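You operate a simulated robot arm through the tools that you are given. There is no shell and no other tool. Be economical: measure what you need, move in short steps, check, and stop when the job is done.

Carry out the task below with a simulated robot arm. There is one attempt and no reset: what you move stays moved.

JOB
Wipe the grime off the pusher way and bin the rag.
Fine: power key off first; use the white rag, drop it into the red bin and shut the lid.
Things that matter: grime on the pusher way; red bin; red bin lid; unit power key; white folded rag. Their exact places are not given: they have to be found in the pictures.

Only the result counts: the job must be done as asked and must still hold three seconds after the hand-in. Knocking over, shifting, dropping, spilling or breaking anything else fails it. Lids that push on must go on centred and level and be pressed home; caps that screw on are set level and turned clockwise until they are tight.

ROBOT AND FRAMES
A 6-joint arm with a two-finger parallel gripper on a trunk, on a base that drives. Base frame: it is fixed to the floor where the robot stands at the start and does not move with it; the origin is under the middle of the robot, x ahead of it, y to its left, z up. Lengths are in m, angles in degrees, forces in N, time in s.
Its first joint turns from -166.0 to 166.0 degrees. Places, roughly: grime on the pusher way [0.9, 0.8, 0.9]; red bin [0.75, 1, 1]; red bin lid [0.7, 1.1, 1]; unit power key [0.6, 0, 0.9]. Payload 3.91 kg.
The TCP is the grasp point between the finger pads, 0.03 m short of the fingertips. In the tool frame z runs along the fingers and y along their closing line. Largest opening 0.11 m; finger width 0.02, thickness 0.01; the body of the gripper, 0.048 by 0.112 m, starts 0.055 m behind the TCP.
Orientation is told as [roll, pitch, yaw] about the base's x, y, z axes, in that order, counted from this pose: with the fingers straight down and closing along the base's y, the tool's x points along the base's -x, its y along +y and its z along -z.

CONTROLS
- The arm moves only by the tool servo_tool. Its argument "steps" is a list that holds one entry, the list of rows, each a list of 7 numbers: the shift along the base's x, y, z in mm, then the turn, a rotation vector about the base's x, y, z in degrees, then the closure, from 0 (fully open) to 1 (shut). In form: [[[tx, ty, tz, ax, ay, az, grip], ...]]. A call has 1 to 12 rows; each row is the pose to reach, as a shift and turn from the pose commanded when the call began. A row lasts 0.2 s, in which the tool goes at most 0.05 m and 8.6 degrees; a call with a longer step from one row to the next is refused whole, and so is a gripper value outside its range. Where a pose cannot be reached the arm comes as near as it can. A force on the tool above 50 N (or 10 N above the force at the start of the call, whichever is more), or a blocked arm, ends the call early, and 0.2 s more pass. Each finger travels about 0.153 m/s and halts on what it meets, pressing with about 22 N; the grip force reading is that of the motor and also rises with nothing between the fingers. The clock runs only during rows and for 0.2 s after the last one: add rows that repeat a pose to give the fingers time. The reply holds the time, the measured pose of the TCP, the force on the tool along the base axes, the opening and the grip force, in the units named above and with some noise, with the torque about the TCP (base axes, N m) and any sound that the robot's microphone picked up.
- Cameras (640 x 400 px; columns grow to the right, rows downward): "scene" is now at [0.2156, 0.2728, 1.3864]; the picture's right is [0.40, -0.92, 0.00], its down [-0.36, -0.16, -0.92] and it looks along [0.84, 0.37, -0.40] (base axes); focal length 214 px, centre (320, 200). "wrist" rides on the gripper at [0.072, 0.017, -0.103] in the tool frame; the picture's right is [-0.23, 0.97, 0.00], its down [-0.76, -0.18, -0.62] and it looks along [-0.61, -0.14, 0.78] (tool axes); focal length 222 px, centre (320, 200).
- camera(camera): a new picture of that camera. It takes no simulated time.
- base_move(legs): drives the robot by 1 to 6 legs, each [ahead, turn to the left] in m and degrees, along the robot's own axes; the way and the turn of a leg run together, so that a leg with both is an arc; at most 1.5 m and 180 degrees a leg. The arm and the cameras ride along, it lands a little off, and it stops where it bumps. It gives what a move gives.
- head_to(pan, tilt): turns the head with the scene camera to pan (to the left, within 120 degrees either way) and tilt (down, from -29 to 69), counted from straight ahead of the robot. It gives what a move gives.
- point_at(camera, pixels): for up to 12 pixels [column, row] of the newest picture of that camera ("zoom" is the newest enlarged one), the place [x, y, z] in the base frame of the surface seen there, good to about 0.003 m. It takes no simulated time.
- enlarge(camera, box): a new picture of the part [left, top, right, bottom] of that camera's present view, enlarged. It takes no simulated time.
- close_job(): hands the job in; it is judged then, once.

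Work in short steps. Measure before you move; look again where a grasp or a placing could have gone wrong, and mend it. You have 80 turns and 52 pictures in all, those below and enlarged ones among them. Open the gripper and draw the arm clear of the work before you hand the job in, unless the task says otherwise; then end with one line.

The tools are called after "Request:" as a command line: name --argument value ..., lists and objects as JSON in quotes. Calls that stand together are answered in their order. servo_tool: Moves the arm, as the interface text tells. Its arguments: {"type":"object","properties":{"steps":{"type":"array","items":{"type":"array","items":{"type":"array","items":{"type":"number"}}}}},"required":["steps"]} The other tools are called the same way: base_move (legs) drives the base; head_to (pan, tilt) turns the head that bears the scene camera; camera (camera) takes a picture; point_at (camera, pixels) gives the place of the surface under pixels of a picture; enlarge (camera, box) takes an enlarged picture of a part of a camera's view; close_job () hands the job in.

At the start:

```text
time_s: 0.0
eef_pos: [0.3002, 0.3608, 1.2908]
ee_rot: [0.0, 0.1, -0.1]
force: [0.6, -1.5, 0.7]
ft_torque: [0.0, -0.01, -0.02]
grip_width: 0.1101
finger_force: 0.0
robot x, y, heading: [0.0002, 0.0016, -0.0]
head pan, tilt: [23.5, 23.4]
```

scene: 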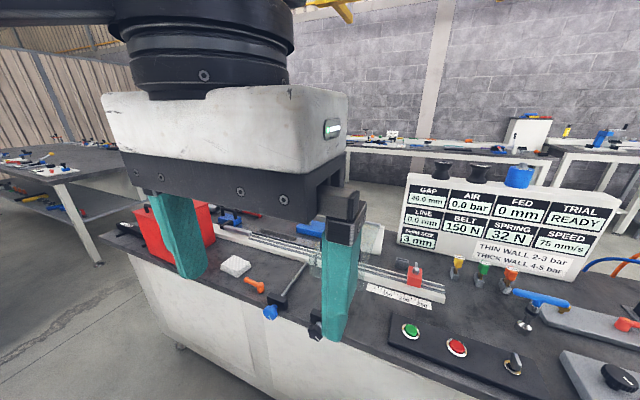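
wrist: 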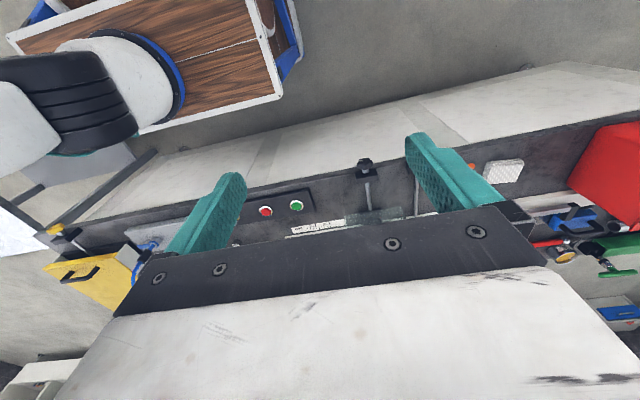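

The scene shows the panel with green/red buttons and a key at (513,363), a white rag near (236,266), and the red bin behind the left finger. I enlarge both regions and measure.

Request:
enlarge --camera "scene" --box '[380, 240, 640, 400]'

Request:
point_at --camera "scene" --pixels '[[513, 360], [513, 372], [456, 346], [411, 330], [236, 266], [160, 240], [262, 285], [300, 245], [420, 290], [400, 345], [530, 390]]'

Request:
enlarge --camera "scene" --box '[110, 180, 450, 340]'

```text
2.46 times, centred on (510, 320) of scene
```

zoom: 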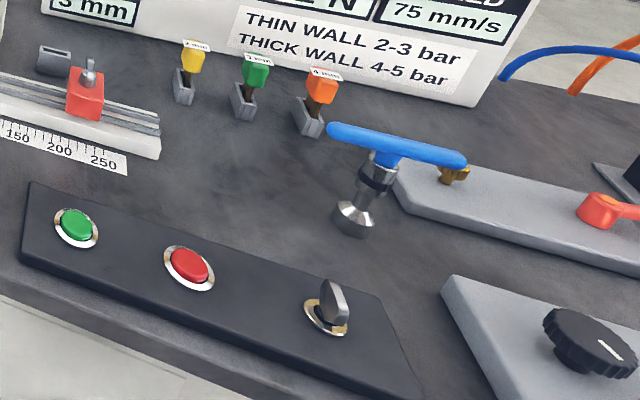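

```text
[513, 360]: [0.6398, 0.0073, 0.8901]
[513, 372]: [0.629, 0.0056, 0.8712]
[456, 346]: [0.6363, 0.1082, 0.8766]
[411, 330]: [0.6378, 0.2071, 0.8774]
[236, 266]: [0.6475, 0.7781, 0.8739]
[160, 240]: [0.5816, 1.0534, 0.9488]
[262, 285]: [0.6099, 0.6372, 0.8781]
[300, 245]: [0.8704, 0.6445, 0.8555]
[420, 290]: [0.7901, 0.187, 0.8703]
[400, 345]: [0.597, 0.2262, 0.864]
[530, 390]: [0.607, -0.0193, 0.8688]
```

```text
1.88 times, centred on (280, 260) of scene
```

zoom: 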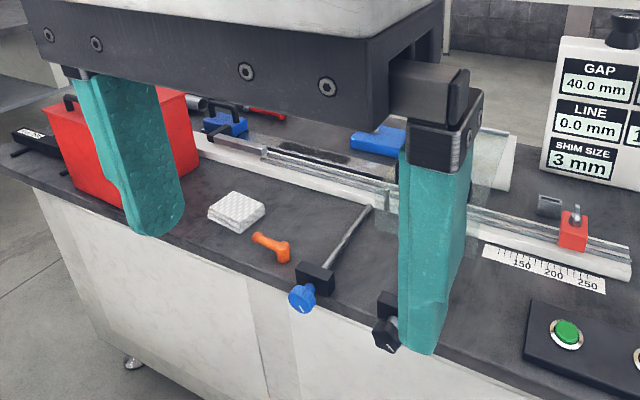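

The key is near (0.634, 0.007, 0.88). I move the hand over it, staying high, so the wrist camera can see its marking.

Request:
servo_tool --steps '[[[28, -32, 0, 0, 0, 0, 0], [56, -64, 0, 0, 0, 0, 0], [84, -96, 0, 0, 0, 0, 0], [112, -128, 0, 0, 0, 0, 0], [140, -160, 0, 0, 0, 0, 0], [168, -192, 0, 0, 0, 0, 0], [196, -224, 0, 0, 0, 0, 0], [224, -256, -20, 0, 0, 0, 0], [252, -288, -50, 0, 0, 0, 0], [275, -320, -80, 0, 0, 0, 0], [290, -345, -110, 0, 0, 0, 0], [300, -354, -140, 0, 0, 0, 0]]]'

Request:
camera --camera "wrist"

Request:
camera --camera "scene"

```text
refused: row 9 steps farther than a row can; nothing moved
```

```text
47 pictures are left
```

wrist: 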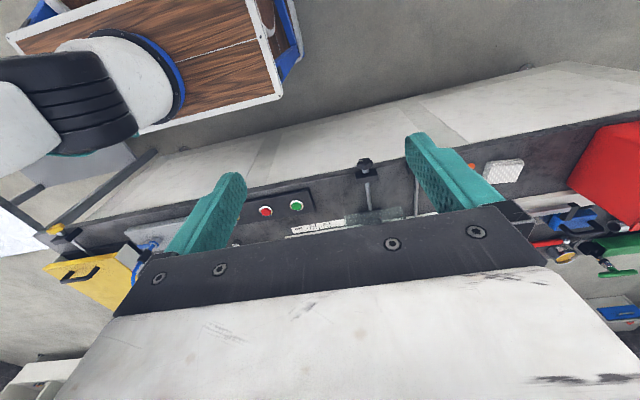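

```text
46 pictures are left
```

scene: 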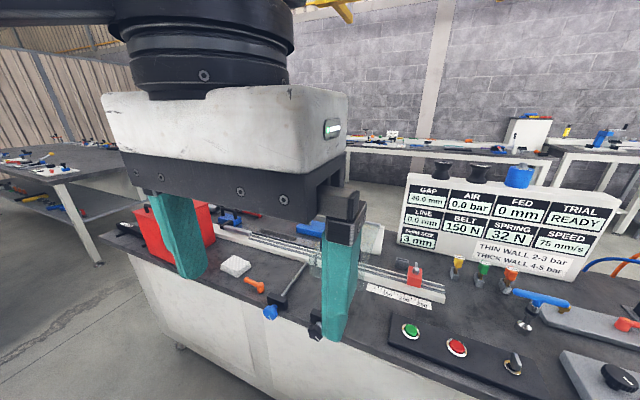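

Refused for step length; nothing moved. I retry with smaller steps.

Request:
servo_tool --steps '[[[28, -32, 0, 0, 0, 0, 0], [56, -64, 0, 0, 0, 0, 0], [84, -96, 0, 0, 0, 0, 0], [112, -128, 0, 0, 0, 0, 0], [140, -160, 0, 0, 0, 0, 0], [168, -192, 0, 0, 0, 0, 0], [196, -224, 0, 0, 0, 0, 0], [222, -254, -10, 0, 0, 0, 0], [246, -284, -30, 0, 0, 0, 0], [270, -310, -60, 0, 0, 0, 0], [285, -335, -95, 0, 0, 0, 0], [300, -354, -130, 0, 0, 0, 0]]]'

Request:
camera --camera "wrist"

Request:
camera --camera "scene"

```text
time_s: 2.6
eef_pos: [0.6001, 0.0046, 1.1594]
ee_rot: [-0.1, -0.1, 0.1]
force: [0.6, 0.5, 0.3]
ft_torque: [-0.02, -0.02, -0.01]
grip_width: 0.11
finger_force: 0.1
robot x, y, heading: [-0.0011, 0.0001, -0.0]
head pan, tilt: [23.5, 23.4]
```

```text
45 pictures are left
```

wrist: 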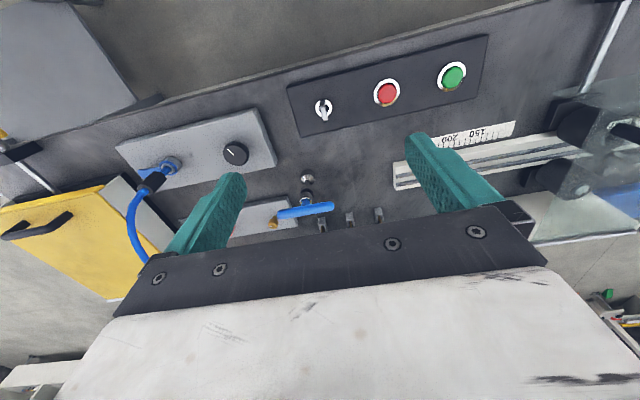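

```text
44 pictures are left
```

scene: 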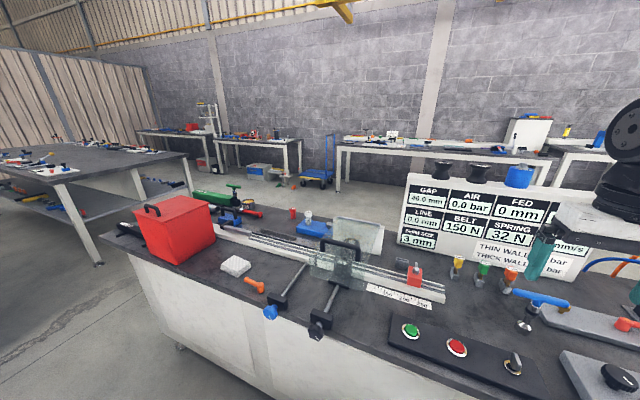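

The wrist view shows the key at (323,108). I enlarge it for marks, and enlarge the bin/rag area now unobstructed.

Request:
enlarge --camera "wrist" --box '[280, 75, 376, 135]'

Request:
point_at --camera "zoom" --pixels '[[290, 215], [280, 190], [305, 245], [240, 180], [340, 180]]'

Request:
enlarge --camera "scene" --box '[100, 170, 420, 350]'

```text
6.67 times, centred on (328, 105) of wrist
```

zoom: 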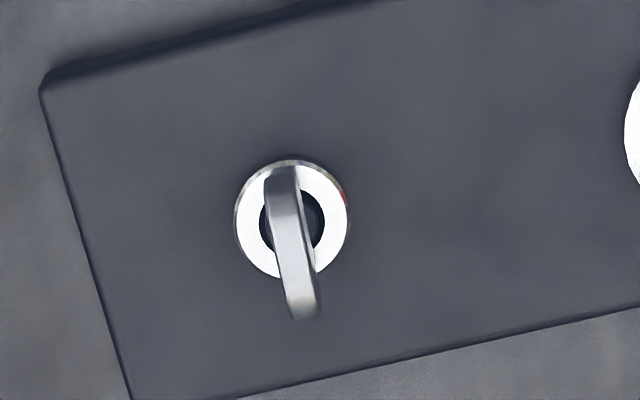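

```text
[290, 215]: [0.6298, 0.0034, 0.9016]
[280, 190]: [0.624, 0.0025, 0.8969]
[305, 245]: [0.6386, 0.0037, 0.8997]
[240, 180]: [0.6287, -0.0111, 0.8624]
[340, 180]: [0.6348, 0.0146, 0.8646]
```

```text
2.00 times, centred on (260, 260) of scene
```

zoom: 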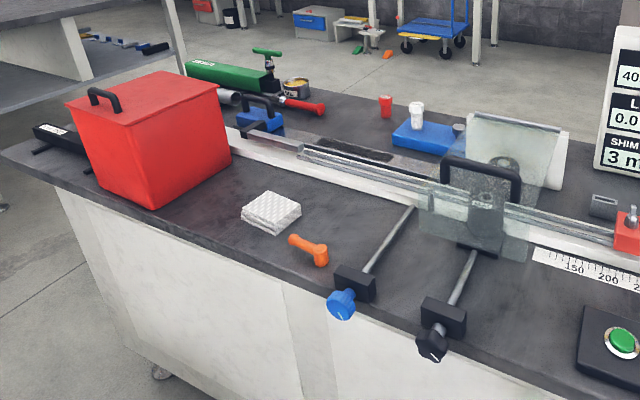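

There seems to be a red mark on the ring's +y side (345,195 in the zoom). I go lower and a bit back for a clear view of the key legend.

Request:
servo_tool --steps '[[[-10, 0, -40, 0, 0, 0, 0], [-20, 0, -80, 0, 0, 0, 0], [-30, 0, -120, 0, 0, 0, 0], [-30, 0, -120, 0, 0, 0, 0]]]'

Request:
camera --camera "wrist"

```text
time_s: 3.6
eef_pos: [0.5713, 0.0048, 1.0408]
ee_rot: [0.0, 0.0, 0.0]
force: [-0.2, 0.3, -0.8]
ft_torque: [-0.02, -0.01, 0.03]
grip_width: 0.1098
finger_force: 0.1
robot x, y, heading: [-0.0008, -0.0007, 0.1]
head pan, tilt: [23.5, 23.4]
```

```text
41 pictures are left
```

wrist: 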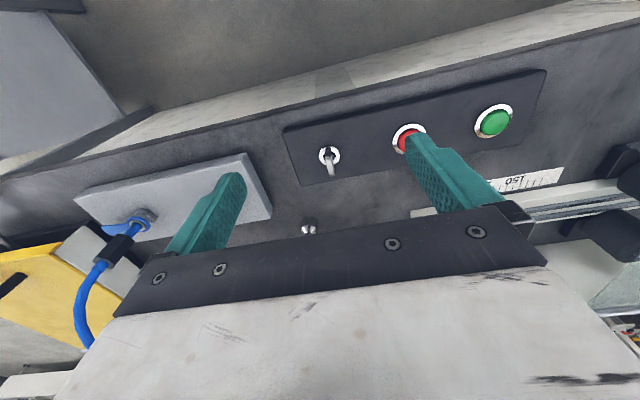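

Request:
enlarge --camera "wrist" --box '[290, 130, 370, 180]'

Request:
enlarge --camera "scene" --box '[480, 340, 560, 390]'

```text
8.00 times, centred on (330, 155) of wrist
```

zoom: 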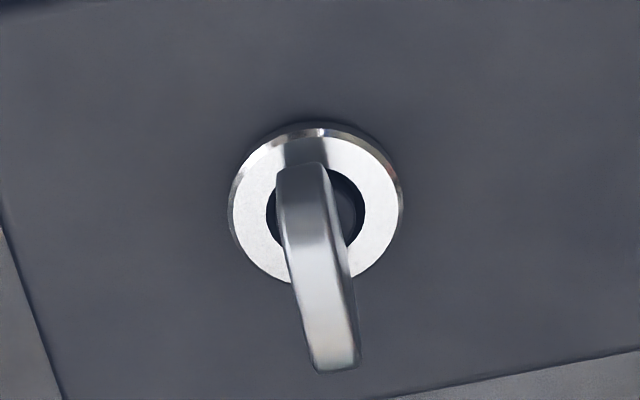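

```text
8.00 times, centred on (520, 365) of scene
```

zoom: 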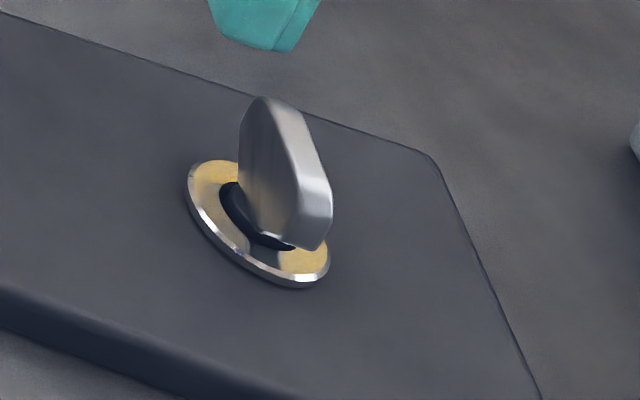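

No legend on the ring; the key's tab lies along x. I measure ring edges and tab ends in the zoom for an exact pivot.

Request:
point_at --camera "zoom" --pixels '[[196, 195], [322, 272], [215, 165], [290, 280], [258, 100], [285, 110], [310, 180], [315, 235], [250, 180], [400, 250]]'

Request:
point_at --camera "wrist" --pixels '[[320, 157], [340, 157], [330, 147], [328, 152], [331, 165], [332, 174]]'

```text
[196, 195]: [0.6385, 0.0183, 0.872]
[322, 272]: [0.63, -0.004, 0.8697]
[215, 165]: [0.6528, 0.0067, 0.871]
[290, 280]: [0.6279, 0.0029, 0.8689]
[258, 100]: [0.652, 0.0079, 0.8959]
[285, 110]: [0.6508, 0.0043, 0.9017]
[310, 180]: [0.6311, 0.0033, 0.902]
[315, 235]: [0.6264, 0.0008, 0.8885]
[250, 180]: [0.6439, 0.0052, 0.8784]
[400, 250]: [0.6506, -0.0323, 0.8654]
```

```text
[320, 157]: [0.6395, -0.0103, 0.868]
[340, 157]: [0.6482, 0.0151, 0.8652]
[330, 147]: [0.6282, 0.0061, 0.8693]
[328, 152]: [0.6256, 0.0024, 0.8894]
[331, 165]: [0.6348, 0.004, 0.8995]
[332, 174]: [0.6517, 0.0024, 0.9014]
```

Pivot is about (0.640, 0.0035), the tab running x 0.626–0.652 with its top at 0.902. I partly close, go above it and descend.

Request:
servo_tool --steps '[[[35, -1, 0, 0, 0, 0, 0.3], [68, -1, 0, 0, 0, 0, 0.6], [68, -1, -40, 0, 0, 0, 0.6], [68, -1, -80, 0, 0, 0, 0.6], [68, -1, -110, 0, 0, 0, 0.6], [68, -1, -131, 0, 0, 0, 0.6], [68, -1, -131, 0, 0, 0, 0.6]]]'

Request:
enlarge --camera "scene" --box '[480, 310, 600, 390]'

```text
time_s: 5.2
eef_pos: [0.6408, 0.0051, 0.9082]
ee_rot: [0.0, 0.1, 0.0]
force: [0.7, 0.4, -0.1]
ft_torque: [0.01, -0.01, 0.02]
grip_width: 0.0439
finger_force: 0.0
robot x, y, heading: [0.0004, -0.0002, 0.0]
head pan, tilt: [23.5, 23.4]
```

```text
5.00 times, centred on (540, 350) of scene
```

zoom: 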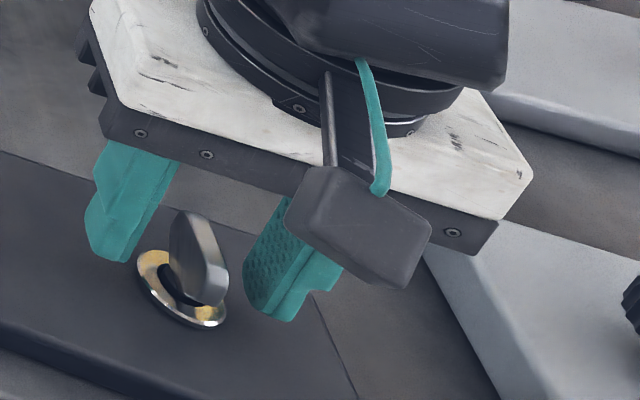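

Fingers straddle the tab. I close and then try a small counter-clockwise turn (seen from above), watching torque.

Request:
servo_tool --steps '[[[0, -1, 0, 0, 0, 0, 1], [0, -1, 0, 0, 0, 0, 1], [0, -1, 0, 0, 0, 0, 1]]]'

Request:
servo_tool --steps '[[[0, 0, 0, 0, 0, 7, 1], [0, 0, 0, 0, 0, 14, 1], [0, 0, 0, 0, 0, 14, 1]]]'

Request:
enlarge --camera "scene" --box '[400, 170, 640, 390]'

```text
time_s: 6.0
eef_pos: [0.6403, 0.0024, 0.9081]
ee_rot: [0.0, 0.0, 0.0]
force: [4.7, -47.5, -11.1]
ft_torque: [-0.97, -1.24, 0.0]
grip_width: 0.0077
finger_force: 45.1
robot x, y, heading: [-0.0011, -0.0009, 0.1]
head pan, tilt: [23.5, 23.4]
```

```text
time_s: 6.5
eef_pos: [0.6396, 0.0029, 0.9077]
ee_rot: [-0.1, 0.0, 8.3]
force: [5.7, -18.8, -7.7]
ft_torque: [-0.3, 0.18, -0.87]
grip_width: 0.009
finger_force: 44.8
robot x, y, heading: [0.0006, 0.0, -0.3]
head pan, tilt: [23.5, 23.4]
stopped in row 2: the force on the tool passed its limit at 78 N (the readings are from after the stop); the commanded pose is now the measured one
```

```text
1.82 times, centred on (520, 280) of scene
```

zoom: 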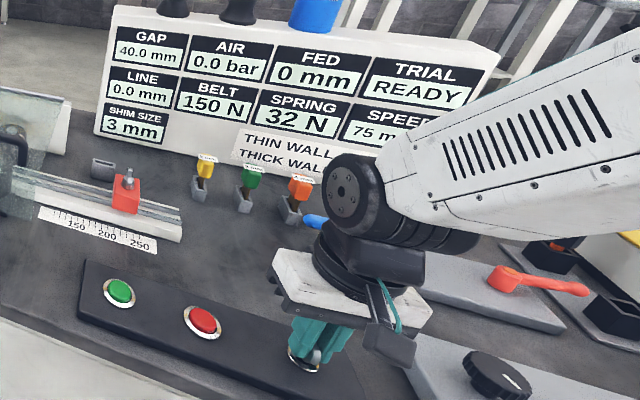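

Side force is −y (−47 N), so the hand sits slightly off, and the CCW turn met resistance (torque −0.87). I shift −2 mm in y to relax and turn back, then try clockwise.

Request:
servo_tool --steps '[[[0, -1, 0, 0, 0, -4, 1], [0, -2, 0, 0, 0, -8, 1], [0, -2, 0, 0, 0, -8, 1]]]'

```text
time_s: 7.3
eef_pos: [0.6396, 0.0032, 0.9077]
ee_rot: [0.0, -0.2, 0.4]
force: [9.1, -3.5, -2.4]
ft_torque: [-0.06, -0.11, -0.02]
grip_width: 0.008
finger_force: 45.2
robot x, y, heading: [0.0035, 0.0003, 0.2]
head pan, tilt: [23.5, 23.4]
```

Forces have relaxed. Now I try turning clockwise.

Request:
servo_tool --steps '[[[0, 0, 0, 0, 0, -7, 1], [0, 0, 0, 0, 0, -14, 1], [0, 0, 0, 0, 0, -21, 1], [0, 0, 0, 0, 0, -21, 1]]]'

```text
time_s: 8.3
eef_pos: [0.6393, 0.0015, 0.9088]
ee_rot: [0.0, 0.0, -20.7]
force: [10.2, 9.4, 3.9]
ft_torque: [0.05, -0.6, 0.02]
grip_width: 0.0079
finger_force: 45.1
robot x, y, heading: [-0.0013, 0.0006, -0.1]
head pan, tilt: [23.5, 23.4]
```

Clockwise turns freely (no torque, width unchanged). I continue.

Request:
servo_tool --steps '[[[0, 0, 0, 0, 0, -8, 1], [0, 0, 0, 0, 0, -16, 1], [0, 0, 0, 0, 0, -24, 1], [0, 0, 0, 0, 0, -32, 1], [0, 0, 0, 0, 0, -40, 1], [0, 0, 0, 0, 0, -40, 1]]]'

Request:
servo_tool --steps '[[[0, 0, 0, 0, 0, -6, 1], [0, 0, 0, 0, 0, -12, 1], [0, 0, 0, 0, 0, -18, 1], [0, 0, 0, 0, 0, -24, 1], [0, 0, 0, 0, 0, -30, 1], [0, 0, 0, 0, 0, -36, 1]]]'

Request:
enlarge --camera "scene" --box '[400, 170, 640, 390]'

```text
time_s: 9.7
eef_pos: [0.6389, 0.0024, 0.9081]
ee_rot: [-0.1, 0.0, -60.7]
force: [23.7, 18.5, -3.9]
ft_torque: [-0.7, -1.03, 0.03]
grip_width: 0.0076
finger_force: 44.7
robot x, y, heading: [0.0006, -0.0016, -0.2]
head pan, tilt: [23.5, 23.4]
```

```text
time_s: 11.1
eef_pos: [0.6404, 0.0034, 0.9089]
ee_rot: [0.0, 0.0, -96.6]
force: [31.2, 25.8, -14.4]
ft_torque: [0.22, -0.59, 1.01]
grip_width: 0.0086
finger_force: 44.2
robot x, y, heading: [0.0012, -0.0017, 0.1]
head pan, tilt: [23.5, 23.4]
```

```text
1.82 times, centred on (520, 280) of scene
```

zoom: 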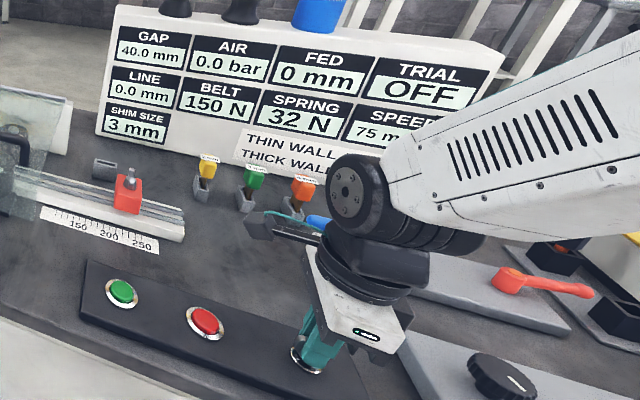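

The display now reads TRIAL OFF, with the stop reached at about −90°. I relax to −91°, open and lift.

Request:
servo_tool --steps '[[[0, 0, 0, 0, 0, 5, 1], [0, 0, 0, 0, 0, 5, 0.6], [0, 0, 0, 0, 0, 5, 0.6], [0, 0, 40, 0, 0, 5, 0.6], [0, 0, 85, 0, 0, 5, 0.6], [0, 0, 130, 0, 0, 5, 0.3], [0, 0, 175, 0, 0, 5, 0], [0, 0, 215, 0, 0, 5, 0]]]'

Request:
enlarge --camera "scene" --box '[400, 170, 640, 390]'

```text
time_s: 12.9
eef_pos: [0.6381, 0.0016, 1.1236]
ee_rot: [-0.1, 0.1, -91.7]
force: [0.4, 0.0, 0.0]
ft_torque: [-0.01, 0.01, -0.02]
grip_width: 0.1097
finger_force: 0.1
robot x, y, heading: [0.0049, 0.0023, -0.1]
head pan, tilt: [23.5, 23.4]
```

```text
1.82 times, centred on (520, 280) of scene
```

zoom: 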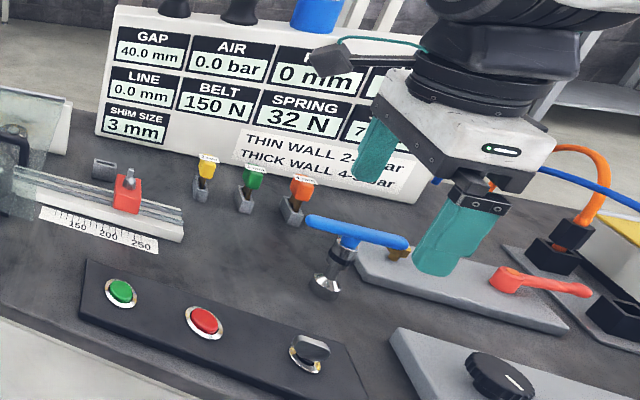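

Key is off and the display stays. Now I measure the left side: rag, bin, lid handle, grime strip.

Request:
enlarge --camera "scene" --box '[100, 180, 300, 305]'

Request:
point_at --camera "zoom" --pixels '[[400, 270], [460, 275], [435, 245], [425, 290], [120, 125], [370, 80], [160, 330], [170, 95], [135, 85], [420, 155], [580, 195], [500, 180]]'

```text
3.20 times, centred on (200, 242) of scene
```

zoom: 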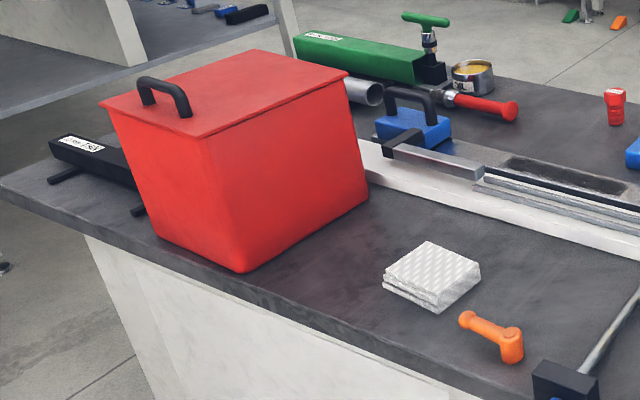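

```text
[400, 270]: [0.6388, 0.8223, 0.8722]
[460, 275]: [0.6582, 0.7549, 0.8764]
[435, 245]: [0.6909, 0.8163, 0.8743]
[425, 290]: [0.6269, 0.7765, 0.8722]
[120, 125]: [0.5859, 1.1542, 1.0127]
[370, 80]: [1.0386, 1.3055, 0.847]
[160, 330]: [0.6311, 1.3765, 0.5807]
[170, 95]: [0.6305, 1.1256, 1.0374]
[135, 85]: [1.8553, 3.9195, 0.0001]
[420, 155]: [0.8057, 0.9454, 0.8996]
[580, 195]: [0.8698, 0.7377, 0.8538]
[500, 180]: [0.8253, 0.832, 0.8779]
```

Next I retract the arm to the starting pose, undoing the yaw, before driving left.

Request:
servo_tool --steps '[[[-20, 10, 38, 0, 0, 7.6, 0], [-45, 30, 70, 0, 0, 15.2, 0], [-73, 60, 90, 0, 0, 22.8, 0], [-101, 90, 110, 0, 0, 30.4, 0], [-131, 123, 120, 0, 0, 38, 0], [-161, 156, 130, 0, 0, 45.6, 0], [-191, 189, 140, 0, 0, 53.2, 0], [-221, 222, 150, 0, 0, 60.8, 0], [-251, 255, 160, 0, 0, 68.4, 0], [-281, 288, 165, 0, 0, 76, 0], [-311, 323, 165, 0, 0, 83.6, 0], [-338, 358, 165, 0, 0, 91.7, 0]]]'

Request:
point_at --camera "zoom" --pixels '[[104, 104], [250, 54], [343, 77], [200, 133], [145, 90], [187, 112], [245, 268], [155, 228], [365, 195], [510, 165], [620, 185], [560, 172]]'

```text
time_s: 15.5
eef_pos: [0.2989, 0.3581, 1.2907]
ee_rot: [0.1, 0.0, 0.1]
force: [1.2, -0.9, -1.0]
ft_torque: [0.0, -0.01, 0.01]
grip_width: 0.1099
finger_force: 0.0
robot x, y, heading: [0.0014, 0.0001, 0.2]
head pan, tilt: [23.5, 23.4]
```

```text
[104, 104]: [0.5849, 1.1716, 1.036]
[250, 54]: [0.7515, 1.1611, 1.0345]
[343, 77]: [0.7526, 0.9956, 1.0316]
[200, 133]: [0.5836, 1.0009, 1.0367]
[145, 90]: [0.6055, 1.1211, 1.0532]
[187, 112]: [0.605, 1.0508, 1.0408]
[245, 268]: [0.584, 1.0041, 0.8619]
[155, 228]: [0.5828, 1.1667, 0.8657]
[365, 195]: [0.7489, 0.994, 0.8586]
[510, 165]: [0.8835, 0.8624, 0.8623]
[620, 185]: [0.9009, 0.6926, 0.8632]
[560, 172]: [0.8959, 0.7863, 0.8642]
```

All targets are reachable from about y = 0.82: bin box x 0.584–0.752, y 0.996–1.168, top 1.036; grime x≈0.895, y 0.69–0.86; rag (0.655, 0.79). I drive there: turn left, ahead, turn right.

Request:
base_move --legs '[[0, 90], [0.82, 0], [0, -90]]'

Request:
head_to --pan 10 --tilt 35

Request:
camera --camera "scene"

```text
time_s: 27.5
eef_pos: [0.2973, 1.1696, 1.2905]
ee_rot: [-0.1, 0.0, 0.0]
force: [0.3, -0.2, -0.2]
ft_torque: [0.01, 0.02, 0.0]
grip_width: 0.1099
finger_force: 0.1
robot x, y, heading: [-0.0036, 0.8099, -0.2]
head pan, tilt: [23.5, 23.4]
```

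```text
time_s: 28.3
eef_pos: [0.2965, 1.1693, 1.2896]
ee_rot: [0.1, 0.1, -0.1]
force: [0.1, 0.4, 0.7]
ft_torque: [0.0, 0.04, -0.01]
grip_width: 0.1099
finger_force: 0.0
robot x, y, heading: [-0.0048, 0.8107, -0.0]
head pan, tilt: [10.0, 35.0]
```

```text
33 pictures are left
```

scene: 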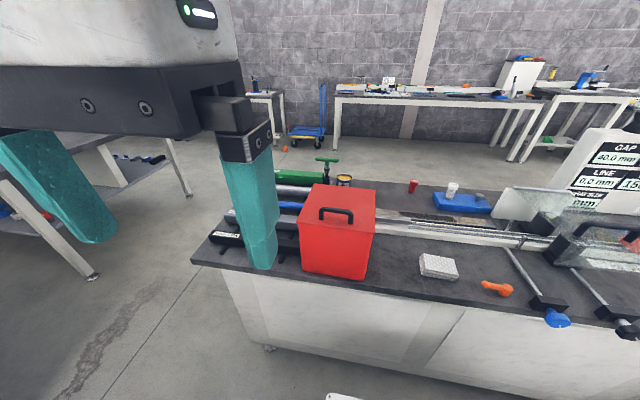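

Driven to y≈0.81. I enlarge the bin top and the way.

Request:
enlarge --camera "scene" --box '[290, 170, 410, 245]'

Request:
point_at --camera "zoom" --pixels '[[165, 215], [330, 220], [168, 240], [325, 240], [250, 210], [250, 222], [60, 275], [440, 290], [120, 80], [450, 110]]'

Request:
enlarge --camera "scene" --box '[360, 180, 560, 305]'

Request:
point_at --camera "zoom" --pixels '[[190, 250], [235, 235], [315, 265], [270, 297], [195, 290], [255, 265], [80, 118], [150, 108], [200, 113], [260, 128], [300, 137], [350, 150]]'

```text
5.33 times, centred on (350, 208) of scene
```

zoom: 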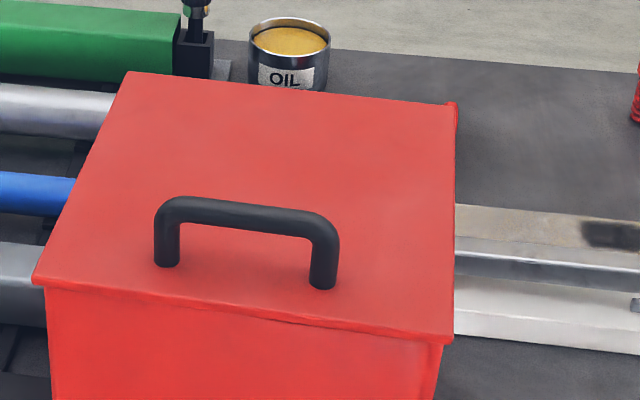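

```text
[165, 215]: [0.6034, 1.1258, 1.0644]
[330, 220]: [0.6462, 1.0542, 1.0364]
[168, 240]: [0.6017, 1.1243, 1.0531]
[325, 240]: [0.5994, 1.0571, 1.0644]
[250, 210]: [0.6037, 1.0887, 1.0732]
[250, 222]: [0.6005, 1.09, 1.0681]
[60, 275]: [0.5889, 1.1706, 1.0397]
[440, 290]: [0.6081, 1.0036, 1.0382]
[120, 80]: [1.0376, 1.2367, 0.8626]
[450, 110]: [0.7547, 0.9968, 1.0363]
```

```text
3.20 times, centred on (460, 242) of scene
```

zoom: 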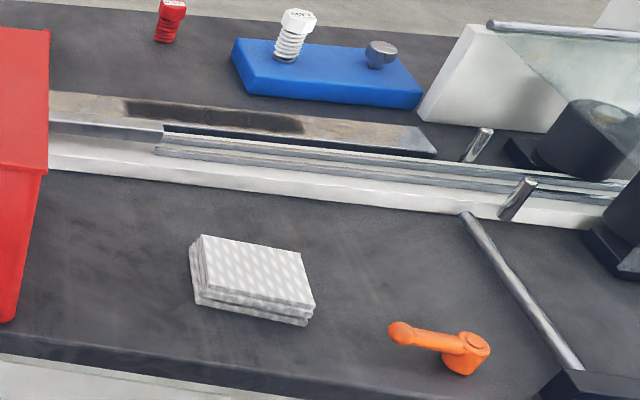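

```text
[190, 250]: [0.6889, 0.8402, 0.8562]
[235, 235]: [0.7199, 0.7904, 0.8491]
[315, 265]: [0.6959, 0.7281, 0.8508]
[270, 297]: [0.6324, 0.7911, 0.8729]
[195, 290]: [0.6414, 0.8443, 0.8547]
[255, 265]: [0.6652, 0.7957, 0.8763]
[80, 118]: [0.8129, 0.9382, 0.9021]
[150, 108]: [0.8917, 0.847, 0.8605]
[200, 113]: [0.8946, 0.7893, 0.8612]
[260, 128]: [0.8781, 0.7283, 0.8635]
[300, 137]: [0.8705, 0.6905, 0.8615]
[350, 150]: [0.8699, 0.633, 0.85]
```

Handle bar runs y 1.05–1.127 at x≈0.602, top z 1.074. I'll squeeze it end-to-end along y (so it can pivot in the grip). Moving above it first.

Request:
servo_tool --steps '[[[40, -10, -10, 0, 0, 0, 0], [80, -20, -20, 0, 0, 0, 0], [120, -30, -30, 0, 0, 0, 0], [160, -40, -40, 0, 0, 0, 0], [200, -50, -55, 0, 0, 0, 0], [240, -62, -75, 0, 0, 0, 0], [275, -72, -100, 0, 0, 0, 0], [305, -79, -130, 0, 0, 0, 0], [305, -79, -160, 0, 0, 0, 0], [305, -79, -160, 0, 0, 0, 0]]]'

Request:
enlarge --camera "scene" --box '[260, 120, 440, 240]'

```text
time_s: 30.5
eef_pos: [0.5991, 1.0901, 1.1305]
ee_rot: [-0.1, -0.1, 0.1]
force: [-0.1, 0.9, 0.2]
ft_torque: [0.01, -0.03, 0.0]
grip_width: 0.11
finger_force: 0.0
robot x, y, heading: [-0.0008, 0.8116, -0.0]
head pan, tilt: [10.0, 35.0]
```

```text
3.33 times, centred on (350, 180) of scene
```

zoom: 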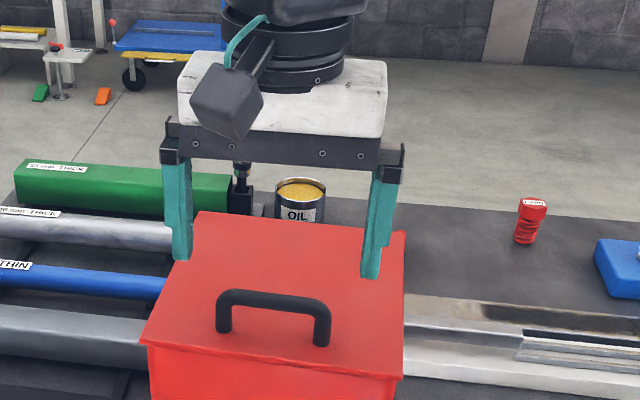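

Aligned over the handle. I descend to z 1.078 and close.

Request:
servo_tool --steps '[[[2, 0, -30, 0, 0, 0, 0], [2, 0, -52, 0, 0, 0, 0], [2, 0, -52, 0, 0, 0, 0.2], [2, 0, -52, 0, 0, 0, 0.4], [2, 0, -52, 0, 0, 0, 0.4]]]'

Request:
enlarge --camera "scene" --box '[260, 120, 440, 240]'

```text
time_s: 31.7
eef_pos: [0.6012, 1.0915, 1.0775]
ee_rot: [0.0, -0.1, 0.0]
force: [1.2, -0.8, 1.0]
ft_torque: [0.28, 0.17, -0.15]
grip_width: 0.082
finger_force: 21.7
robot x, y, heading: [-0.0017, 0.8088, -0.2]
head pan, tilt: [10.0, 35.0]
```

```text
3.33 times, centred on (350, 180) of scene
```

zoom: 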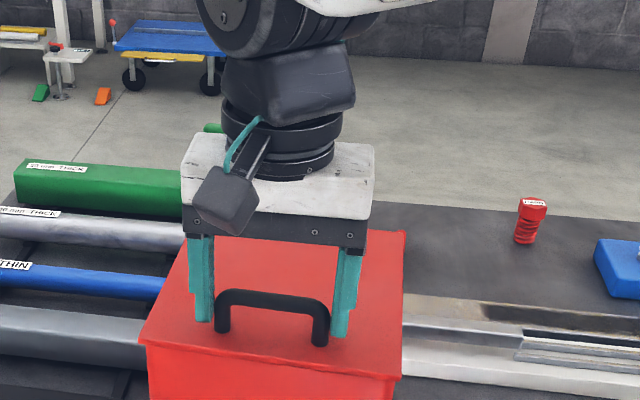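

Gripped at width 0.082. I start along the hinge arc (hinge assumed at the far edge x≈0.752), a first 15°.

Request:
servo_tool --steps '[[[3, 0, 13, 0, 0, 0, 0.4], [7, 0, 26, 0, 0, 0, 0.4], [12, 0, 38, 0, 0, 0, 0.4], [12, 0, 38, 0, 0, 0, 0.4]]]'

Request:
camera --camera "scene"

```text
time_s: 32.7
eef_pos: [0.614, 1.09, 1.1161]
ee_rot: [0.0, 0.0, 0.0]
force: [-0.2, 0.6, -4.6]
ft_torque: [0.06, 0.68, 0.08]
grip_width: 0.0815
finger_force: 22.4
robot x, y, heading: [-0.0035, 0.8094, 0.0]
head pan, tilt: [10.0, 35.0]
```

```text
28 pictures are left
```

scene: 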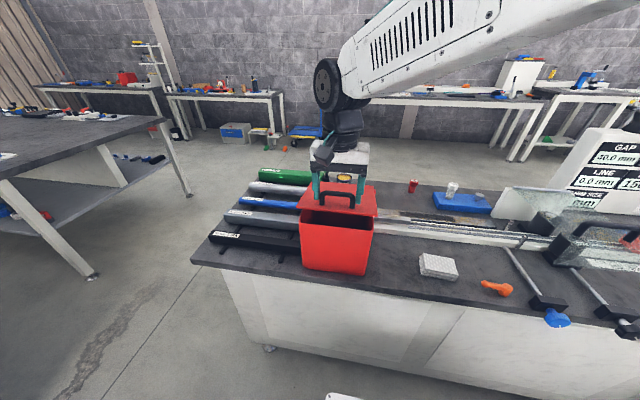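

The lid hinges at the far edge as assumed, and the bin stays put. Continue to about 60°.

Request:
servo_tool --steps '[[[9, 0, 18, 0, 0, 0, 0.4], [19, 0, 34, 0, 0, 0, 0.4], [33, 0, 48, 0, 0, 0, 0.4], [48, 0, 61, 0, 0, 0, 0.4], [65, 0, 72, 0, 0, 0, 0.4], [82, 0, 81, 0, 0, 0, 0.4], [82, 0, 81, 0, 0, 0, 0.4]]]'

Request:
enlarge --camera "scene" --box '[260, 100, 480, 280]'

```text
time_s: 34.3
eef_pos: [0.6986, 1.0889, 1.1971]
ee_rot: [0.0, 0.1, 0.2]
force: [-3.3, 0.9, -4.8]
ft_torque: [0.01, 0.71, 0.02]
grip_width: 0.0816
finger_force: 21.5
robot x, y, heading: [-0.0034, 0.8085, -0.3]
head pan, tilt: [10.0, 35.0]
```

```text
2.22 times, centred on (370, 190) of scene
```

zoom: 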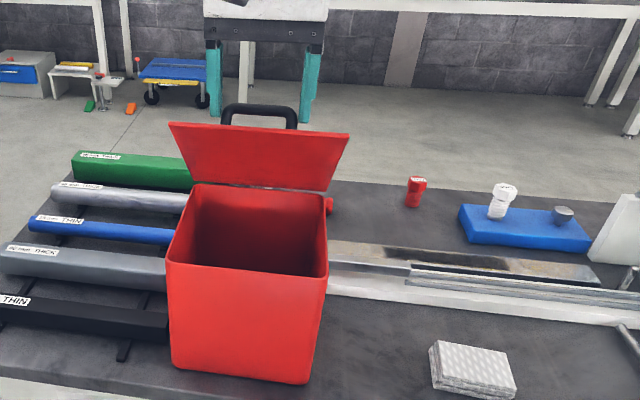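

Open to 60°, all fine. Continue to about 105°, watching for the hinge stop.

Request:
servo_tool --steps '[[[19, 0, 6, 0, 0, 0, 0.4], [38, 0, 10, 0, 0, 0, 0.4], [58, 0, 10, 0, 0, 0, 0.4], [78, 0, 9, 0, 0, 0, 0.4], [97, 0, 5, 0, 0, 0, 0.4], [116, 0, -2, 0, 0, 0, 0.4], [116, 0, -2, 0, 0, 0, 0.4]]]'

Request:
enlarge --camera "scene" --box '[260, 100, 480, 280]'

```text
time_s: 35.9
eef_pos: [0.8128, 1.09, 1.1937]
ee_rot: [0.0, 0.0, 0.1]
force: [-3.2, -0.1, -4.4]
ft_torque: [0.01, 0.77, 0.04]
grip_width: 0.0817
finger_force: 21.9
robot x, y, heading: [-0.0025, 0.8089, -0.3]
head pan, tilt: [10.0, 35.0]
```

```text
2.22 times, centred on (370, 190) of scene
```

zoom: 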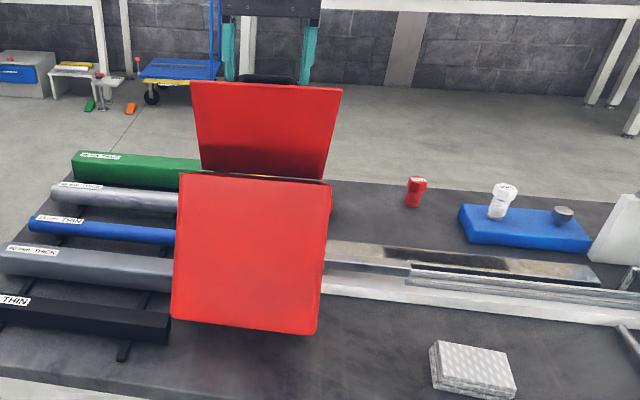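

The bin is tipping backward: the hinge has a stop before this angle. I retrace the same path back slowly.

Request:
servo_tool --steps '[[[-10, 0, 4, 0, 0, 0, 0.4], [-19, 0, 7, 0, 0, 0, 0.4], [-28, 0, 10, 0, 0, 0, 0.4], [-38, 0, 11, 0, 0, 0, 0.4], [-48, 0, 12, 0, 0, 0, 0.4], [-58, 0, 12, 0, 0, 0, 0.4], [-58, 0, 12, 0, 0, 0, 0.4]]]'

Request:
enlarge --camera "scene" --box '[260, 100, 480, 280]'

```text
time_s: 37.5
eef_pos: [0.7559, 1.0905, 1.2072]
ee_rot: [0.0, -0.1, -0.1]
force: [-0.3, 1.4, 10.9]
ft_torque: [0.0, -0.52, 0.08]
grip_width: 0.0819
finger_force: 21.8
robot x, y, heading: [-0.0027, 0.8119, 0.0]
head pan, tilt: [10.0, 35.0]
```

```text
2.22 times, centred on (370, 190) of scene
```

zoom: 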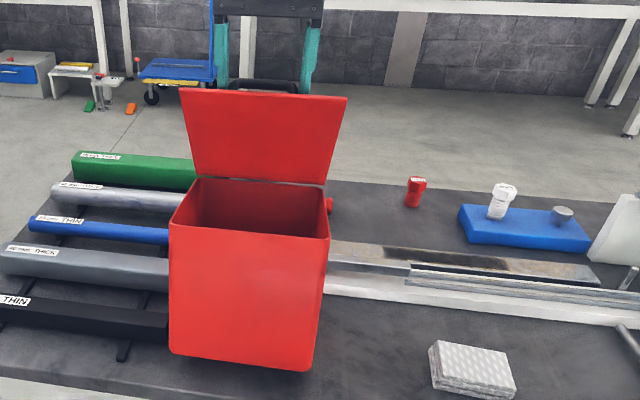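

The bin is coming back down but still slightly tilted. I continue back to about 70°.

Request:
servo_tool --steps '[[[-8, 0, 0, 0, 0, 0, 0.4], [-16, 0, -1, 0, 0, 0, 0.4], [-24, 0, -2, 0, 0, 0, 0.4], [-31, 0, -3, 0, 0, 0, 0.4], [-31, 0, -3, 0, 0, 0, 0.4]]]'

Request:
enlarge --camera "scene" --box '[260, 100, 480, 280]'

Request:
point_at --camera "zoom" --pixels '[[176, 360], [305, 375], [170, 270], [322, 280], [240, 330], [195, 187], [322, 192], [172, 125], [345, 136], [250, 290], [320, 250]]'

```text
time_s: 38.7
eef_pos: [0.724, 1.0917, 1.2049]
ee_rot: [0.0, 0.0, -0.1]
force: [-1.9, 5.0, 9.5]
ft_torque: [0.1, -0.44, 0.06]
grip_width: 0.0816
finger_force: 21.8
robot x, y, heading: [-0.0031, 0.8125, -0.2]
head pan, tilt: [10.0, 35.0]
```

```text
2.22 times, centred on (370, 190) of scene
```

zoom: 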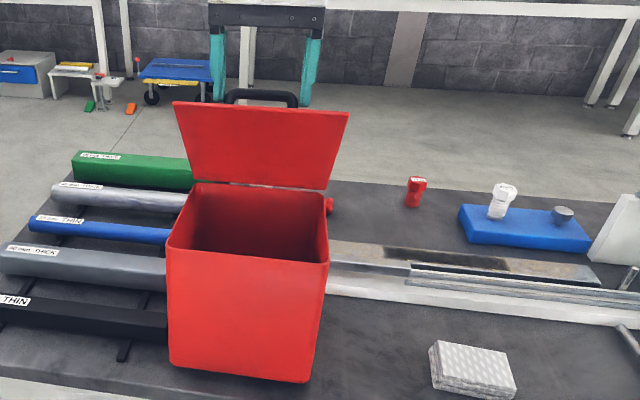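

```text
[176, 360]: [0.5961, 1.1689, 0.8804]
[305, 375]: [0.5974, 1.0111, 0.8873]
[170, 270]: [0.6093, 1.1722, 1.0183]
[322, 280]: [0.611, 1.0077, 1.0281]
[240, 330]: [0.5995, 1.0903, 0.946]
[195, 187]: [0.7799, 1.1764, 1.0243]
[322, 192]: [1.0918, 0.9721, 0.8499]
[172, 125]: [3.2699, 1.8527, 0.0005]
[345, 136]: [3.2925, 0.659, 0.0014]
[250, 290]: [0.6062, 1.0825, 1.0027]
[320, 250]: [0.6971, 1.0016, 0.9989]
```

The front face still leans ~5° (x 0.597 low, 0.610 high). Either a stop or friction of the handle pivoting in the grip tips it. I go back to the 60° pose to seat the bin.

Request:
servo_tool --steps '[[[-9, 0, -2, 0, 0, 0, 0.4], [-18, 0, -5, 0, 0, 0, 0.4], [-26, 0, -8, 0, 0, 0, 0.4], [-34, 0, -12, 0, 0, 0, 0.4], [-34, 0, -12, 0, 0, 0, 0.4]]]'

Request:
enlarge --camera "scene" --box '[260, 100, 480, 280]'

Request:
point_at --camera "zoom" --pixels '[[176, 355], [305, 370], [170, 275], [322, 285], [240, 330], [190, 150], [310, 150], [250, 160], [250, 180], [250, 290], [200, 195]]'

```text
time_s: 39.9
eef_pos: [0.6893, 1.0898, 1.1907]
ee_rot: [-0.1, -0.1, -0.1]
force: [-2.9, 4.5, 10.3]
ft_torque: [0.24, -0.38, 0.16]
grip_width: 0.0818
finger_force: 21.9
robot x, y, heading: [-0.0016, 0.8103, -0.2]
head pan, tilt: [10.0, 35.0]
```

```text
2.22 times, centred on (370, 190) of scene
```

zoom: 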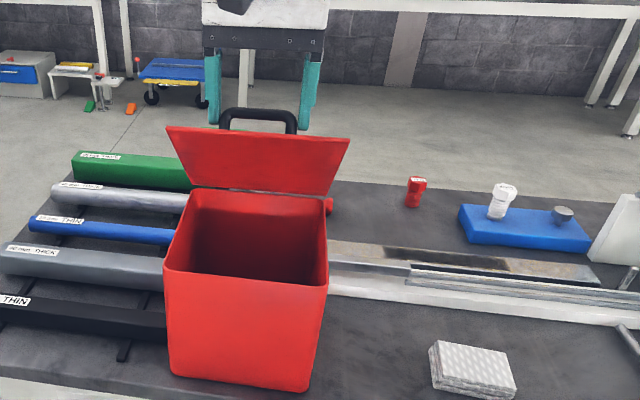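

```text
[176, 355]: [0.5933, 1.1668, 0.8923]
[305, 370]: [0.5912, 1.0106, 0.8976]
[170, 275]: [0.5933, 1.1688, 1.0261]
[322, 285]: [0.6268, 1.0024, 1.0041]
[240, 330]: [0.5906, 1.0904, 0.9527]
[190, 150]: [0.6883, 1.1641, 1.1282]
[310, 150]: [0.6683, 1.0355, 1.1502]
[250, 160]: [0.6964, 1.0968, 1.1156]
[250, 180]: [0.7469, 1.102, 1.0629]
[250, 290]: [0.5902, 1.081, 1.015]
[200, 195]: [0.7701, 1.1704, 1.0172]
```

The bin sits flat again; lid at about 50–55°. I now open further rotating the tool together with the lid (no slip in the grip) to about 75–80°, then check whether the bin stays flat.

Request:
servo_tool --steps '[[[11, 0, 4, 0, 4, 0, 0.4], [22, 0, 8, 0, 8, 0, 0.4], [33, 0, 11, 0, 12, 0, 0.4], [45, 0, 13, 0, 16, 0, 0.4], [57, 0, 14, 0, 20, 0, 0.4], [68, 0, 14, 0, 24, 0, 0.4], [68, 0, 14, 0, 24, 0, 0.4]]]'

Request:
enlarge --camera "scene" --box '[260, 100, 480, 280]'

Request:
point_at --camera "zoom" --pixels '[[176, 355], [305, 365], [240, 330], [190, 120], [310, 120], [250, 160], [250, 140], [250, 120], [250, 290]]'

```text
time_s: 41.5
eef_pos: [0.7589, 1.0904, 1.2062]
ee_rot: [0.1, 24.0, 0.0]
force: [-1.9, -6.1, 10.5]
ft_torque: [-0.47, 0.06, 0.12]
grip_width: 0.082
finger_force: 21.2
robot x, y, heading: [-0.003, 0.8082, -0.2]
head pan, tilt: [10.0, 35.0]
```

```text
2.22 times, centred on (370, 190) of scene
```

zoom: 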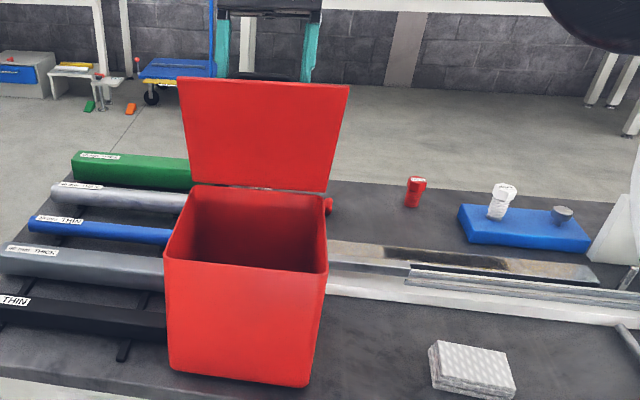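

```text
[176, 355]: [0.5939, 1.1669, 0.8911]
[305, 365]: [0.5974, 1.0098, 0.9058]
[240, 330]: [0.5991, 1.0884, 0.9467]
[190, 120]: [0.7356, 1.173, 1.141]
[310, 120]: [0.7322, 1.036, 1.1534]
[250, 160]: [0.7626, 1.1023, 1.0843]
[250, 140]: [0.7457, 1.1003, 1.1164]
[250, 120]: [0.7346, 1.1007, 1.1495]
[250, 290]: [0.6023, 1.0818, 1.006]
```

Lid is at ~67° and the bin leans only ~3°: geometry suggests no stop, but grip friction and a hinge estimate ~10 mm off. I correct the hinge (0.762, 1.038), back off 8 mm, then continue rotating with the lid by 20°.

Request:
servo_tool --steps '[[[-8, 0, 1, 0, 0, 0, 0.4], [2, 0, 2, 0, 3.5, 0, 0.4], [11, 0, 2, 0, 7, 0, 0.4], [21, 0, 1, 0, 10, 0, 0.4], [31, 0, 0, 0, 13.5, 0, 0.4], [41, 0, -1, 0, 17, 0, 0.4], [50, 0, -3, 0, 20, 0, 0.4], [50, 0, -3, 0, 20, 0, 0.4]]]'

Request:
enlarge --camera "scene" --box '[260, 100, 480, 280]'

Request:
point_at --camera "zoom" --pixels '[[176, 350], [305, 360], [240, 330], [190, 120], [310, 120], [250, 160], [250, 140], [250, 120], [250, 290]]'

```text
time_s: 43.3
eef_pos: [0.7365, 1.0775, 1.1283]
ee_rot: [0.1, 43.9, 0.1]
force: [0.6, -0.3, 0.7]
ft_torque: [0.0, -0.01, -0.01]
grip_width: 0.066
finger_force: 0.1
out of reach, approached as far as the arm can: row 3, 4, 5, 6, 7, 8
robot x, y, heading: [-0.0047, 0.8122, -0.2]
head pan, tilt: [10.0, 35.0]
```

```text
2.22 times, centred on (370, 190) of scene
```

zoom: 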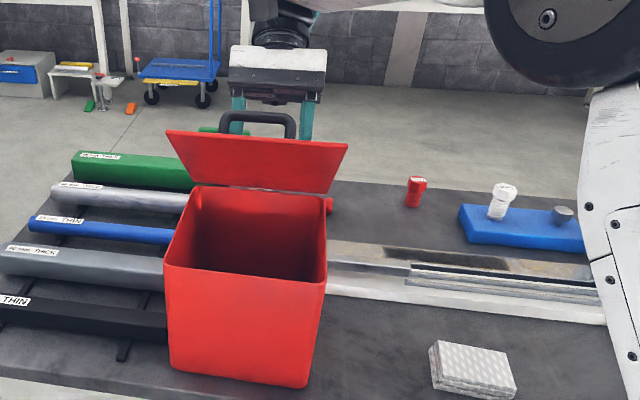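

```text
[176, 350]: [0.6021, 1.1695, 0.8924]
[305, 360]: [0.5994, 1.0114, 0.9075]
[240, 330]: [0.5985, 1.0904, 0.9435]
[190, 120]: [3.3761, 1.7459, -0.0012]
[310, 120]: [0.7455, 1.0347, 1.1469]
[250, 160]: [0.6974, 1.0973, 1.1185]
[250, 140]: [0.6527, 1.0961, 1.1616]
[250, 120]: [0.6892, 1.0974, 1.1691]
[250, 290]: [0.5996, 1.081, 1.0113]
```

The tilt went out of reach and the hand slipped off the handle; yet the lid stands by itself around 45° with zero force on the tool, so the hinge has holding friction. I lift straight up carefully, undoing the tilt.

Request:
servo_tool --steps '[[[0, 0, 45, 0, -8, 0, 0.4]]]'

Request:
enlarge --camera "scene" --box '[260, 100, 480, 280]'

```text
time_s: 43.7
eef_pos: [0.738, 1.0777, 1.172]
ee_rot: [-0.1, 36.0, 0.0]
force: [0.5, 0.1, -0.6]
ft_torque: [-0.01, 0.04, -0.02]
grip_width: 0.0658
finger_force: 0.1
robot x, y, heading: [-0.0037, 0.8111, -0.3]
head pan, tilt: [10.0, 35.0]
```

```text
2.22 times, centred on (370, 190) of scene
```

zoom: 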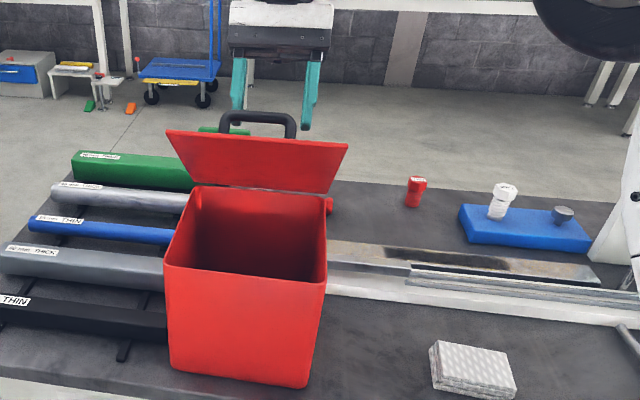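

Lid holds by itself at ~47°. I go up and over to the front, close the fingers, and will push the lid further open from its inner side.

Request:
servo_tool --steps '[[[0, 0, 40, 0, -7, 0, 0.4], [0, 0, 80, 0, -14, 0, 0.4], [-10, 0, 105, 0, -21, 0, 0.6], [-45, 5, 110, 0, -28, 0, 0.8], [-90, 10, 110, 0, -36, 0, 1], [-130, 12, 110, 0, -36, 0, 1], [-153, 12, 90, 0, -36, 0, 1], [-153, 12, 45, 0, -36, 0, 1], [-153, 12, -7, 0, -36, 0, 1], [-153, 12, -7, 0, -36, 0, 1]]]'

```text
refused: row 9 steps farther than a row can; nothing moved
```

Row 9 was 52 mm; I split it.

Request:
servo_tool --steps '[[[0, 0, 40, 0, -7, 0, 0.4], [0, 0, 80, 0, -14, 0, 0.4], [-10, 0, 105, 0, -21, 0, 0.6], [-45, 5, 110, 0, -28, 0, 0.8], [-90, 10, 110, 0, -36, 0, 1], [-130, 12, 110, 0, -36, 0, 1], [-153, 12, 90, 0, -36, 0, 1], [-153, 12, 50, 0, -36, 0, 1], [-153, 12, 15, 0, -36, 0, 1], [-153, 12, -7, 0, -36, 0, 1]]]'

Request:
enlarge --camera "scene" --box '[260, 100, 480, 280]'

```text
time_s: 45.9
eef_pos: [0.5818, 1.0905, 1.1637]
ee_rot: [0.0, 0.0, 0.0]
force: [0.1, -0.3, -0.2]
ft_torque: [-0.04, -0.03, 0.02]
grip_width: 0.0
finger_force: 22.0
robot x, y, heading: [-0.0028, 0.8117, -0.4]
head pan, tilt: [10.0, 35.0]
```

```text
2.22 times, centred on (370, 190) of scene
```

zoom: 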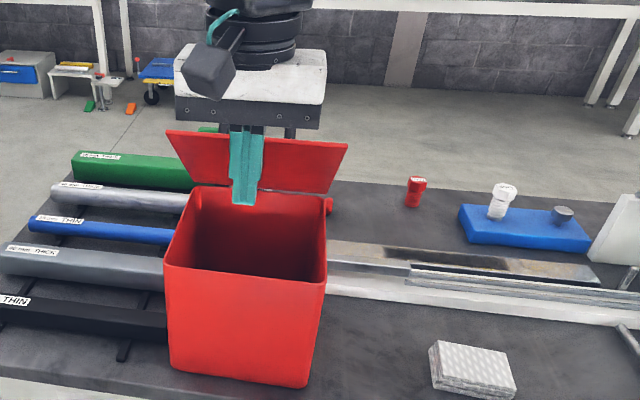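

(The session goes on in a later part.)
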